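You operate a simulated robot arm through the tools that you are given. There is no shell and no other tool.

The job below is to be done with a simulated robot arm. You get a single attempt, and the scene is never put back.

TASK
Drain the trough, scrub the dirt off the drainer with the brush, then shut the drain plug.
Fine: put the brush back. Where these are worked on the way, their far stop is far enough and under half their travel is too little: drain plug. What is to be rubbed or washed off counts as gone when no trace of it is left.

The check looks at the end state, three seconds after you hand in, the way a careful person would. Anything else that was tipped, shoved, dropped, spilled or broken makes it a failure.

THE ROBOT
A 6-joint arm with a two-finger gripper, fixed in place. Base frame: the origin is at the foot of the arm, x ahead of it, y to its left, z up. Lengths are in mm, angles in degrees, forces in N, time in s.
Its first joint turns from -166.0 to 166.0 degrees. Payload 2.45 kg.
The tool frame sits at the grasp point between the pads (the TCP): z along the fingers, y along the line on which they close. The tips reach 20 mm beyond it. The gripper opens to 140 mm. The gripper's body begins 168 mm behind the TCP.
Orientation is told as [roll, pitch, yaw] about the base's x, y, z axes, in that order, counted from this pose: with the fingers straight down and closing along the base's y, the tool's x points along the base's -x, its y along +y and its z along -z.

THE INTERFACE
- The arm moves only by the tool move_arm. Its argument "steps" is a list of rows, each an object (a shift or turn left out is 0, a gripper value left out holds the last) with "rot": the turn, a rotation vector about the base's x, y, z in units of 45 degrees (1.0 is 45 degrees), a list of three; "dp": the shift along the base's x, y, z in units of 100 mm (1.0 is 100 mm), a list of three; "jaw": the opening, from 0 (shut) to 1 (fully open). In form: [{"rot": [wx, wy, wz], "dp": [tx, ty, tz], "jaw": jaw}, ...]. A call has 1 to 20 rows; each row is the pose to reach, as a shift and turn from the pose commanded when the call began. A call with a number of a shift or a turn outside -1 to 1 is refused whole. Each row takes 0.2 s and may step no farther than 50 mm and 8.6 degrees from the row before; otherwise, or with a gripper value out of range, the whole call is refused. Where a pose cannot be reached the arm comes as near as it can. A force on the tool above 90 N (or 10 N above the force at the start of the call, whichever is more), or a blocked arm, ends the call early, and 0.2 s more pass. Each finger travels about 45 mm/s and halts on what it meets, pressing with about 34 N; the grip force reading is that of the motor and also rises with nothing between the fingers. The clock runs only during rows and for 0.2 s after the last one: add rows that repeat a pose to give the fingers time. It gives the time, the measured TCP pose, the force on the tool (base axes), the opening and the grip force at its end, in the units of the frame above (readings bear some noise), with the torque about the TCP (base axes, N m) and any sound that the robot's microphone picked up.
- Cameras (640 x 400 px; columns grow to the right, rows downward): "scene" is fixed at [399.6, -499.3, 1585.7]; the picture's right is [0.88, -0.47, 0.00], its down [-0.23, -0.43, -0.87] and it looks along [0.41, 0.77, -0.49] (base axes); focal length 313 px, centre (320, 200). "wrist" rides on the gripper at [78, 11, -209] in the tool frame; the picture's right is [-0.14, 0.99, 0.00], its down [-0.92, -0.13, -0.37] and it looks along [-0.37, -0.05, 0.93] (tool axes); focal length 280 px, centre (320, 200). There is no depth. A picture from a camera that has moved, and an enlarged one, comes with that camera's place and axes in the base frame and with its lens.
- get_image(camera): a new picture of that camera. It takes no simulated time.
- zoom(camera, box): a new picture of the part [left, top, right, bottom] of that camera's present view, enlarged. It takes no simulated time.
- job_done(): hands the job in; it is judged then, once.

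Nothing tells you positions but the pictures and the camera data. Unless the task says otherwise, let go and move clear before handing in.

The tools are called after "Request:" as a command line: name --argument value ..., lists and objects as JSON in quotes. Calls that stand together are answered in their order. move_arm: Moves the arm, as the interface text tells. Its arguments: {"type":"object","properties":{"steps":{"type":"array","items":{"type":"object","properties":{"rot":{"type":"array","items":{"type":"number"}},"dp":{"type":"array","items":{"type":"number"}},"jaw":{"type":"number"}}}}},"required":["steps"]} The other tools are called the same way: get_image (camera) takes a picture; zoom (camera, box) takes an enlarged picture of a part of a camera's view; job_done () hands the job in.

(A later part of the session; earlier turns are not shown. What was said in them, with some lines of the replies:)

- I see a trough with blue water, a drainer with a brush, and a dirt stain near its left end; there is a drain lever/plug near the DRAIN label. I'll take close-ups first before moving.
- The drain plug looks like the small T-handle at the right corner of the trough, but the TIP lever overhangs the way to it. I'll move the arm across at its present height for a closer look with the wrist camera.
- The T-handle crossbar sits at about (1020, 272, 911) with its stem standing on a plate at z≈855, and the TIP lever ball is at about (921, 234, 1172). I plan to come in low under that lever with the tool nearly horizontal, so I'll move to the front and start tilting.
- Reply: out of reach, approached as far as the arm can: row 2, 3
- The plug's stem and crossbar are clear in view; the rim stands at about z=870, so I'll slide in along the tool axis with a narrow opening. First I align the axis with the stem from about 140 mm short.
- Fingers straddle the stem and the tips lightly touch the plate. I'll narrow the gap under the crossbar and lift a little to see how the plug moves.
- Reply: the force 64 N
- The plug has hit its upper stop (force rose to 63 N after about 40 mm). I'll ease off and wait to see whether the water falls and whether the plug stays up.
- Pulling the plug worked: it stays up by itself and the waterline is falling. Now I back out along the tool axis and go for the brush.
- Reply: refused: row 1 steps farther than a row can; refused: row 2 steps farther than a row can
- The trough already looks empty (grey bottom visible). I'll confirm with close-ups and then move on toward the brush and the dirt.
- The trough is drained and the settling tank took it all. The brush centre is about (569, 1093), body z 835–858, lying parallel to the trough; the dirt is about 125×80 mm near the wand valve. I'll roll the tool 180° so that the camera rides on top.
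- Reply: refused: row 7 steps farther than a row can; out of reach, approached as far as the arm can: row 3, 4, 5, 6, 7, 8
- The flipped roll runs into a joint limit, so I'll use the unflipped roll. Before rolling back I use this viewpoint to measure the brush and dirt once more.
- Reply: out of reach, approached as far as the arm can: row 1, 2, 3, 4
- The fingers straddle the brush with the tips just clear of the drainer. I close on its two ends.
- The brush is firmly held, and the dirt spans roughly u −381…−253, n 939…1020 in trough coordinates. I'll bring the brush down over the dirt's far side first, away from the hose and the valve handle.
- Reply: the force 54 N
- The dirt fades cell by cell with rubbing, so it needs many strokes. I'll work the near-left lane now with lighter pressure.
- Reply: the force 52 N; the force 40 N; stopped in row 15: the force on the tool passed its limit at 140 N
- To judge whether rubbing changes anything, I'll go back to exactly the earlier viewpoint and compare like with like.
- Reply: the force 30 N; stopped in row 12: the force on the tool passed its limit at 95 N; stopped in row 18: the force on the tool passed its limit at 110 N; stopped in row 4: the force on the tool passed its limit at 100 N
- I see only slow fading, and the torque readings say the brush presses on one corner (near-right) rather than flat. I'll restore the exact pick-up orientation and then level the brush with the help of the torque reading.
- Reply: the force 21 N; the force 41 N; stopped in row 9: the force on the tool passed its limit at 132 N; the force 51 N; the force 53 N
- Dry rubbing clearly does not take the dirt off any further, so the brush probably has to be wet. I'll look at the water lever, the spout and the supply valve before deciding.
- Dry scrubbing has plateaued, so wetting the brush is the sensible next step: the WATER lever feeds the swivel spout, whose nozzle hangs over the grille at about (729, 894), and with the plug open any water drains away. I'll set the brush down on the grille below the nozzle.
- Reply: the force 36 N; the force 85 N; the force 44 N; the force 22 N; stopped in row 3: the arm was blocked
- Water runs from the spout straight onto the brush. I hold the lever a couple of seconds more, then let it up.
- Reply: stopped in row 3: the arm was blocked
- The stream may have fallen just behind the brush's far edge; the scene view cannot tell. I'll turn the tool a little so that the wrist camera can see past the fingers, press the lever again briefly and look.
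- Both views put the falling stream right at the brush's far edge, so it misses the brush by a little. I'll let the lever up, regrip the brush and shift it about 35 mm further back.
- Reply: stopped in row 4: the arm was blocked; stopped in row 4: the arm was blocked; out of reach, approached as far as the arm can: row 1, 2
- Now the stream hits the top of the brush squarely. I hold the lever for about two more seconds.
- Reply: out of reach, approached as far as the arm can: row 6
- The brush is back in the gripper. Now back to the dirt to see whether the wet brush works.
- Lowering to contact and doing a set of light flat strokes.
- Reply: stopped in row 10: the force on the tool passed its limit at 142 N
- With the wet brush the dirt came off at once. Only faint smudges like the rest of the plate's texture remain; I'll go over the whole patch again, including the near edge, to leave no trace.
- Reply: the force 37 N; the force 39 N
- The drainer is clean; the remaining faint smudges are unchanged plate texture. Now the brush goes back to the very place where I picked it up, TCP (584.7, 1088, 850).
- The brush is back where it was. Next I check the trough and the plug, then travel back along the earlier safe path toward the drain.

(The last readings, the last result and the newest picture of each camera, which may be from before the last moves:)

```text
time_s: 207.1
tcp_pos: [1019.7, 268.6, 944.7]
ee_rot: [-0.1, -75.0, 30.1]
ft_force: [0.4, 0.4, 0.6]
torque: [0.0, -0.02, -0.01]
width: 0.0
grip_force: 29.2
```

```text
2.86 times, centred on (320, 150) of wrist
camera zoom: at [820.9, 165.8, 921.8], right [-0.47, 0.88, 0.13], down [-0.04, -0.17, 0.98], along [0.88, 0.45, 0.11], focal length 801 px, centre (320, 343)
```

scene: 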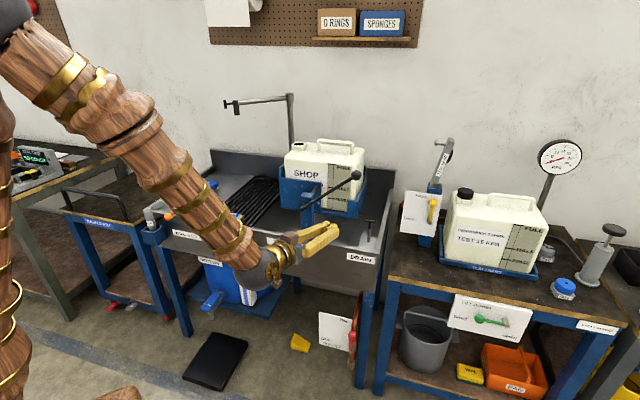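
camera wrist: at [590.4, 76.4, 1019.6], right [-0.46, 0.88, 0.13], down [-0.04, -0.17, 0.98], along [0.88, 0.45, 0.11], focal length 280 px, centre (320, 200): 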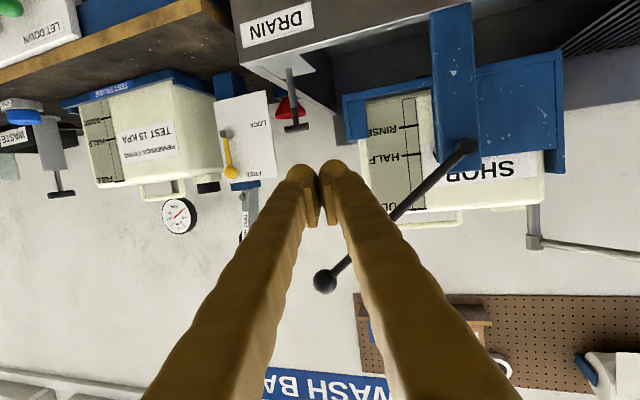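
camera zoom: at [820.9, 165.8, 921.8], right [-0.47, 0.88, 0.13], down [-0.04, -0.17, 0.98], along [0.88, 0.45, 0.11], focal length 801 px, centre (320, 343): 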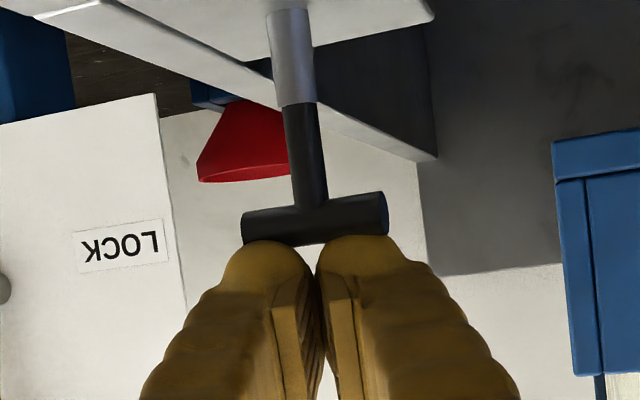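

Request:
move_arm --steps '[{"dp": [0, 0, -0.02]}, {"dp": [0, 0, -0.04]}, {"dp": [0, 0, -0.06]}]'

Request:
move_arm --steps '[{"dp": [0, 0, -0.02]}, {"dp": [0, 0, -0.04]}]'

Request:
zoom --camera "wrist" --box '[240, 80, 400, 220]'

```text
time_s: 207.9
tcp_pos: [1019.9, 268.5, 940.2]
ee_rot: [-0.2, -75.1, 30.3]
ft_force: [-0.1, 2.4, 10.7]
torque: [-0.04, -0.1, 0.05]
width: 0.1
grip_force: 28.7
```

```text
time_s: 208.5
tcp_pos: [1020.0, 267.5, 941.3]
ee_rot: [-0.5, -75.4, 30.6]
ft_force: [-19.8, -5.5, 55.9]
torque: [-0.37, -0.12, -0.12]
width: 6.2
grip_force: 29.1
```

```text
2.86 times, centred on (320, 150) of wrist
camera zoom: at [821.3, 165.8, 915.5], right [-0.47, 0.87, 0.13], down [-0.04, -0.17, 0.98], along [0.88, 0.45, 0.12], focal length 801 px, centre (320, 343)
```

zoom: 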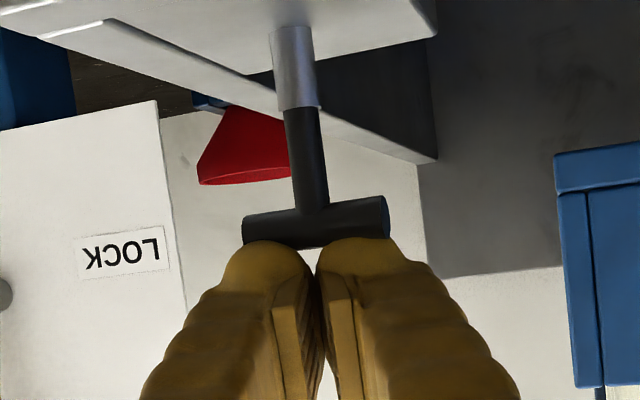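

The plug has bottomed out (56 N). I back off upward and check that it stays shut.

Request:
move_arm --steps '[{"dp": [0, 0, 0.1]}, {"dp": [0, 0, 0.25]}, {"dp": [0, 0, 0.4]}, {"dp": [0, 0, 0.6]}]'

Request:
zoom --camera "wrist" --box '[240, 40, 400, 220]'

Request:
move_arm --steps '[{"dp": [-0.35, -0.2, 0.03]}, {"dp": [-0.7, -0.4, 0.06]}, {"dp": [-1.0, -0.57, 0.09]}]'

Request:
zoom --camera "scene" --box '[330, 210, 400, 260]'

Request:
zoom --camera "wrist" --box '[240, 60, 400, 220]'

```text
time_s: 209.5
tcp_pos: [1021.0, 268.8, 994.7]
ee_rot: [0.0, -74.8, 30.0]
ft_force: [0.0, -0.2, -0.2]
torque: [-0.01, 0.02, 0.02]
width: 0.0
grip_force: 29.0
```

```text
2.22 times, centred on (320, 130) of wrist
camera zoom: at [820.7, 165.6, 972.2], right [-0.47, 0.88, 0.13], down [-0.04, -0.17, 0.98], along [0.88, 0.45, 0.11], focal length 623 px, centre (320, 356)
```

zoom: 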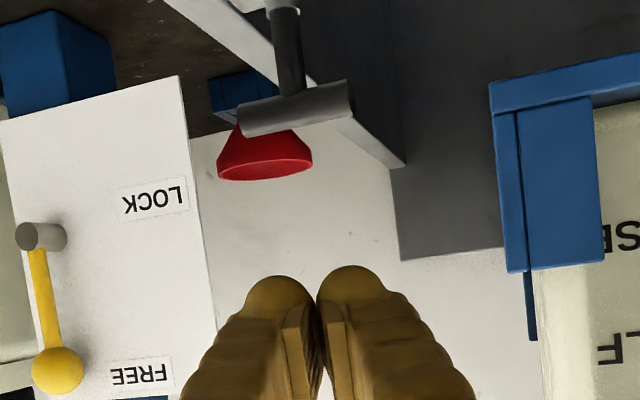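

```text
time_s: 210.3
tcp_pos: [918.8, 211.3, 1003.8]
ee_rot: [0.0, -75.0, 30.1]
ft_force: [-0.3, 0.3, -0.2]
torque: [0.03, 0.02, -0.01]
width: 0.0
grip_force: 29.6
```

```text
8.00 times, centred on (365, 235) of scene
camera zoom: at [399.6, -499.3, 1585.7], right [0.88, -0.47, 0.0], down [-0.23, -0.43, -0.87], along [0.41, 0.77, -0.49], focal length 2504 px, centre (-40, -80)
```

zoom: 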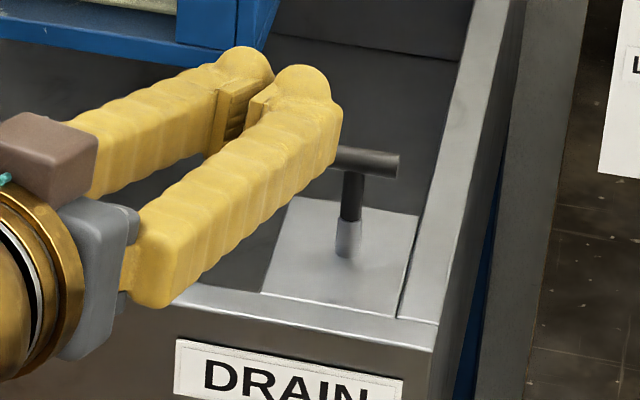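

```text
2.50 times, centred on (320, 140) of wrist
camera zoom: at [720.6, 108.3, 980.7], right [-0.47, 0.87, 0.13], down [-0.04, -0.17, 0.98], along [0.88, 0.45, 0.11], focal length 701 px, centre (320, 350)
```

zoom: 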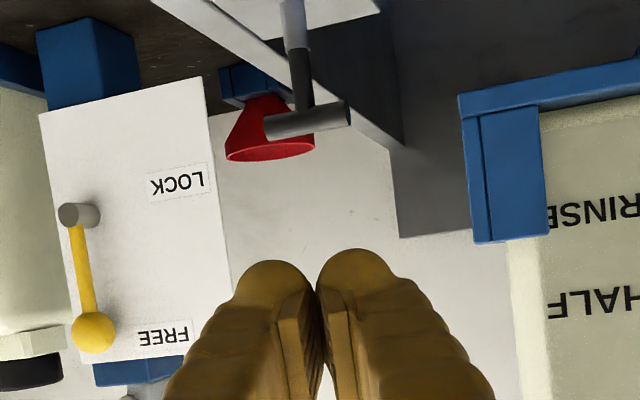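

The plug is back in its original low position. I retreat clear and take a final look at everything.

Request:
move_arm --steps '[{"dp": [-0.35, -0.14, 0.1]}, {"dp": [-0.7, -0.28, 0.2]}, {"dp": [-1.0, -0.38, 0.35]}]'

Request:
move_arm --steps '[{"dp": [-0.1, 0.0, 0.3], "rot": [-0.0833, 0.1443, 0]}, {"dp": [-0.2, 0.0, 0.6], "rot": [-0.1667, 0.2887, 0]}, {"dp": [-0.3, 0.0, 0.9], "rot": [-0.25, 0.433, 0]}, {"dp": [-0.3, 0.0, 0.9], "rot": [-0.3333, 0.5773, 0]}]'

Request:
get_image --camera "scene"

Request:
zoom --camera "scene" --box '[230, 150, 400, 270]'

Request:
zoom --camera "scene" --box '[140, 140, 270, 260]'

Request:
zoom --camera "scene" --box '[150, 240, 370, 390]'

```text
time_s: 211.1
tcp_pos: [819.0, 172.0, 1038.0]
ee_rot: [-0.2, -75.0, 30.2]
ft_force: [0.0, -0.8, 0.1]
torque: [0.01, -0.03, -0.02]
width: 0.2
grip_force: 29.5
```

```text
time_s: 212.1
tcp_pos: [795.9, 181.9, 1141.5]
ee_rot: [6.5, -47.5, 22.4]
ft_force: [-2.7, -3.0, -2.3]
torque: [0.34, -0.43, 0.12]
width: 0.0
grip_force: 28.7
```

```text
taken
```

scene: 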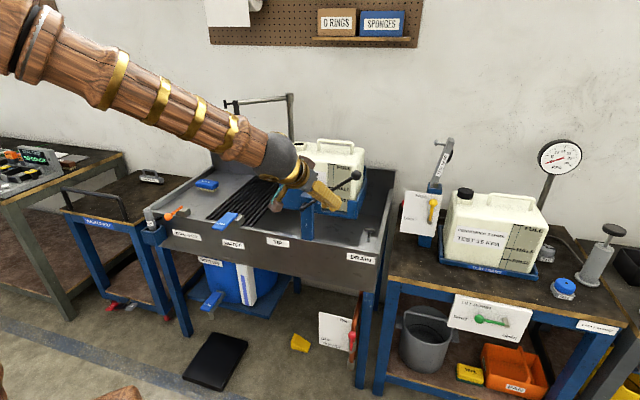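

```text
3.33 times, centred on (315, 210) of scene
camera zoom: at [399.6, -499.3, 1585.7], right [0.88, -0.47, 0.0], down [-0.23, -0.43, -0.87], along [0.41, 0.77, -0.49], focal length 1043 px, centre (337, 167)
```

zoom: 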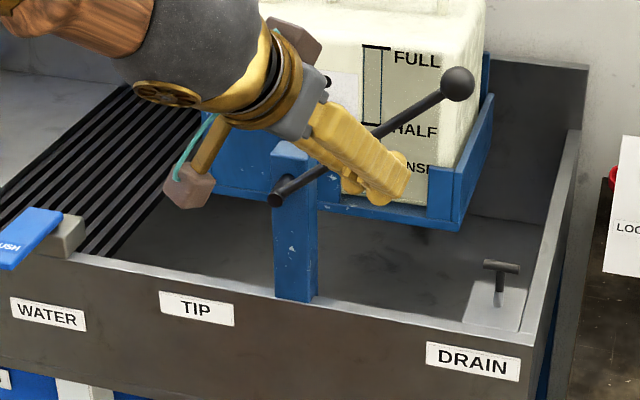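

```text
3.33 times, centred on (205, 200) of scene
camera zoom: at [399.6, -499.3, 1585.7], right [0.88, -0.47, 0.0], down [-0.23, -0.43, -0.87], along [0.41, 0.77, -0.49], focal length 1043 px, centre (703, 200)
```

zoom: 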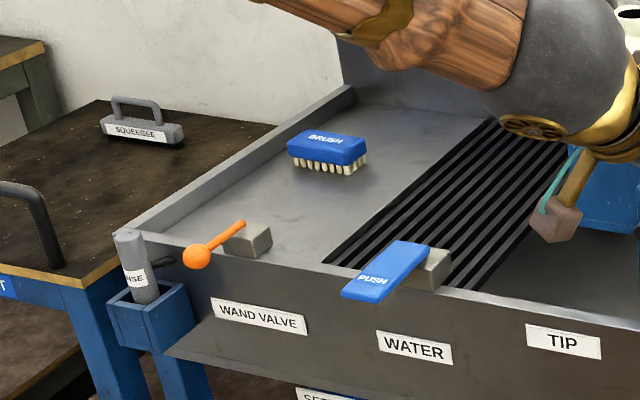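

```text
2.67 times, centred on (260, 315) of scene
camera zoom: at [399.6, -499.3, 1585.7], right [0.88, -0.47, 0.0], down [-0.23, -0.43, -0.87], along [0.41, 0.77, -0.49], focal length 834 px, centre (480, -107)
```

zoom: 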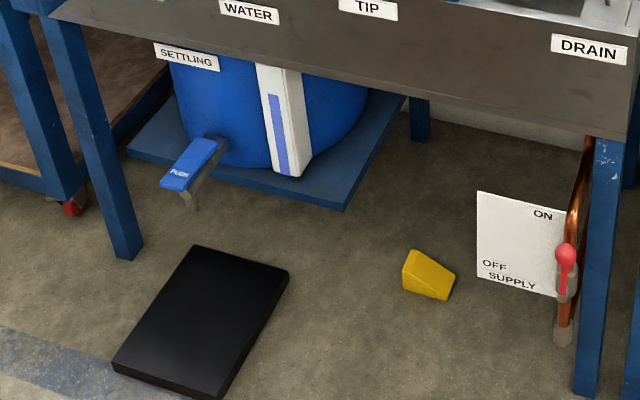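

Request:
move_arm --steps '[{"dp": [-0.15, 0.1, 0.2]}, {"dp": [-0.3, 0.2, 0.5]}, {"dp": [-0.5, 0.3, 0.9]}, {"dp": [-0.5, 0.3, 0.9]}]'

Request:
get_image --camera "scene"

Request:
zoom --camera "scene" --box '[330, 210, 400, 260]'

Request:
zoom --camera "scene" --box '[160, 180, 240, 230]'

```text
time_s: 213.1
tcp_pos: [739.4, 204.0, 1218.9]
ee_rot: [0.0, -45.0, 30.1]
ft_force: [0.2, 0.0, -0.4]
torque: [-0.02, -0.03, 0.04]
width: 0.0
grip_force: 29.6
```

```text
taken
```

scene: 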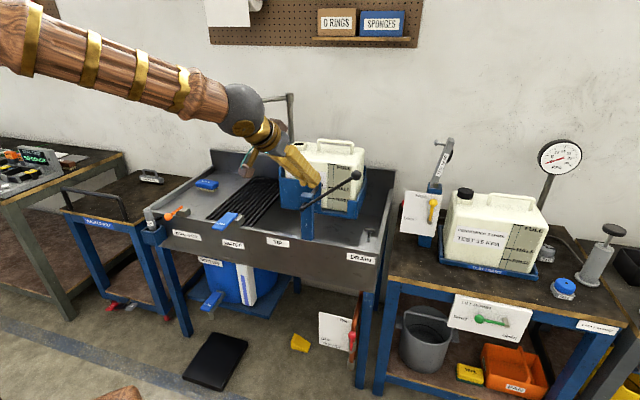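

```text
8.00 times, centred on (365, 235) of scene
camera zoom: at [399.6, -499.3, 1585.7], right [0.88, -0.47, 0.0], down [-0.23, -0.43, -0.87], along [0.41, 0.77, -0.49], focal length 2504 px, centre (-40, -80)
```

zoom: 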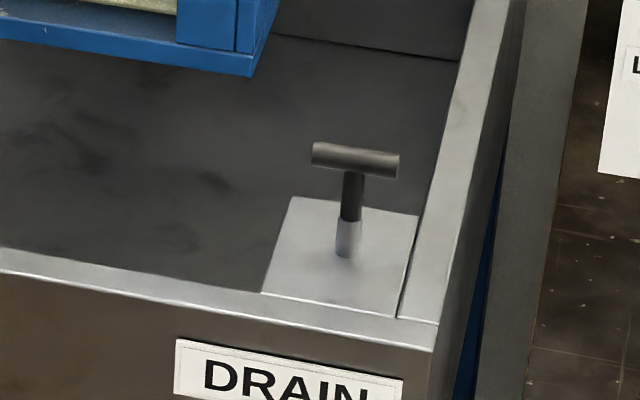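

```text
8.00 times, centred on (200, 205) of scene
camera zoom: at [399.6, -499.3, 1585.7], right [0.88, -0.47, 0.0], down [-0.23, -0.43, -0.87], along [0.41, 0.77, -0.49], focal length 2504 px, centre (1280, 160)
```

zoom: 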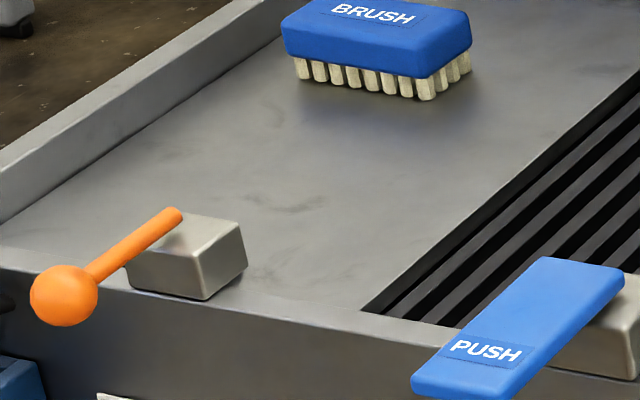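

The trough is empty, the plug sits exactly as it did when shut at the start, the drainer is clean and the brush is back in its place. The arm is clear and nothing else has moved, so I hand in the job.

Request:
job_done

```text
The job is handed in.
```

I drained the trough, scrubbed the dirt off the drainer, put the brush back and shut the drain plug, then handed the job in. I haven't seen the check's verdict.

- **Drain:** I pulled the plug up to its upper stop, about 40 mm. The trough emptied into the settling tank, whose gauge now reads well up but not full.
- **Scrub:** Dry brushing made no clear difference. I set the brush on the grille under the spout, held the WATER lever for a few seconds to wet it, and the dirt then came off in one set of strokes. I went over the patch again. The faint smudges left did not change with more scrubbing and look like the plate's own marks.
- **Brush:** It is back where I picked it up, within a few millimetres.
- **Plug:** I pushed it down to its stop. It looks the same as at the start.

During scrubbing the tool force passed its 90 N limit several times and ended the move early. The WATER lever sprang back up after each press. The final pictures show the other fittings and loose items where they were, and the arm was clear before I handed in.
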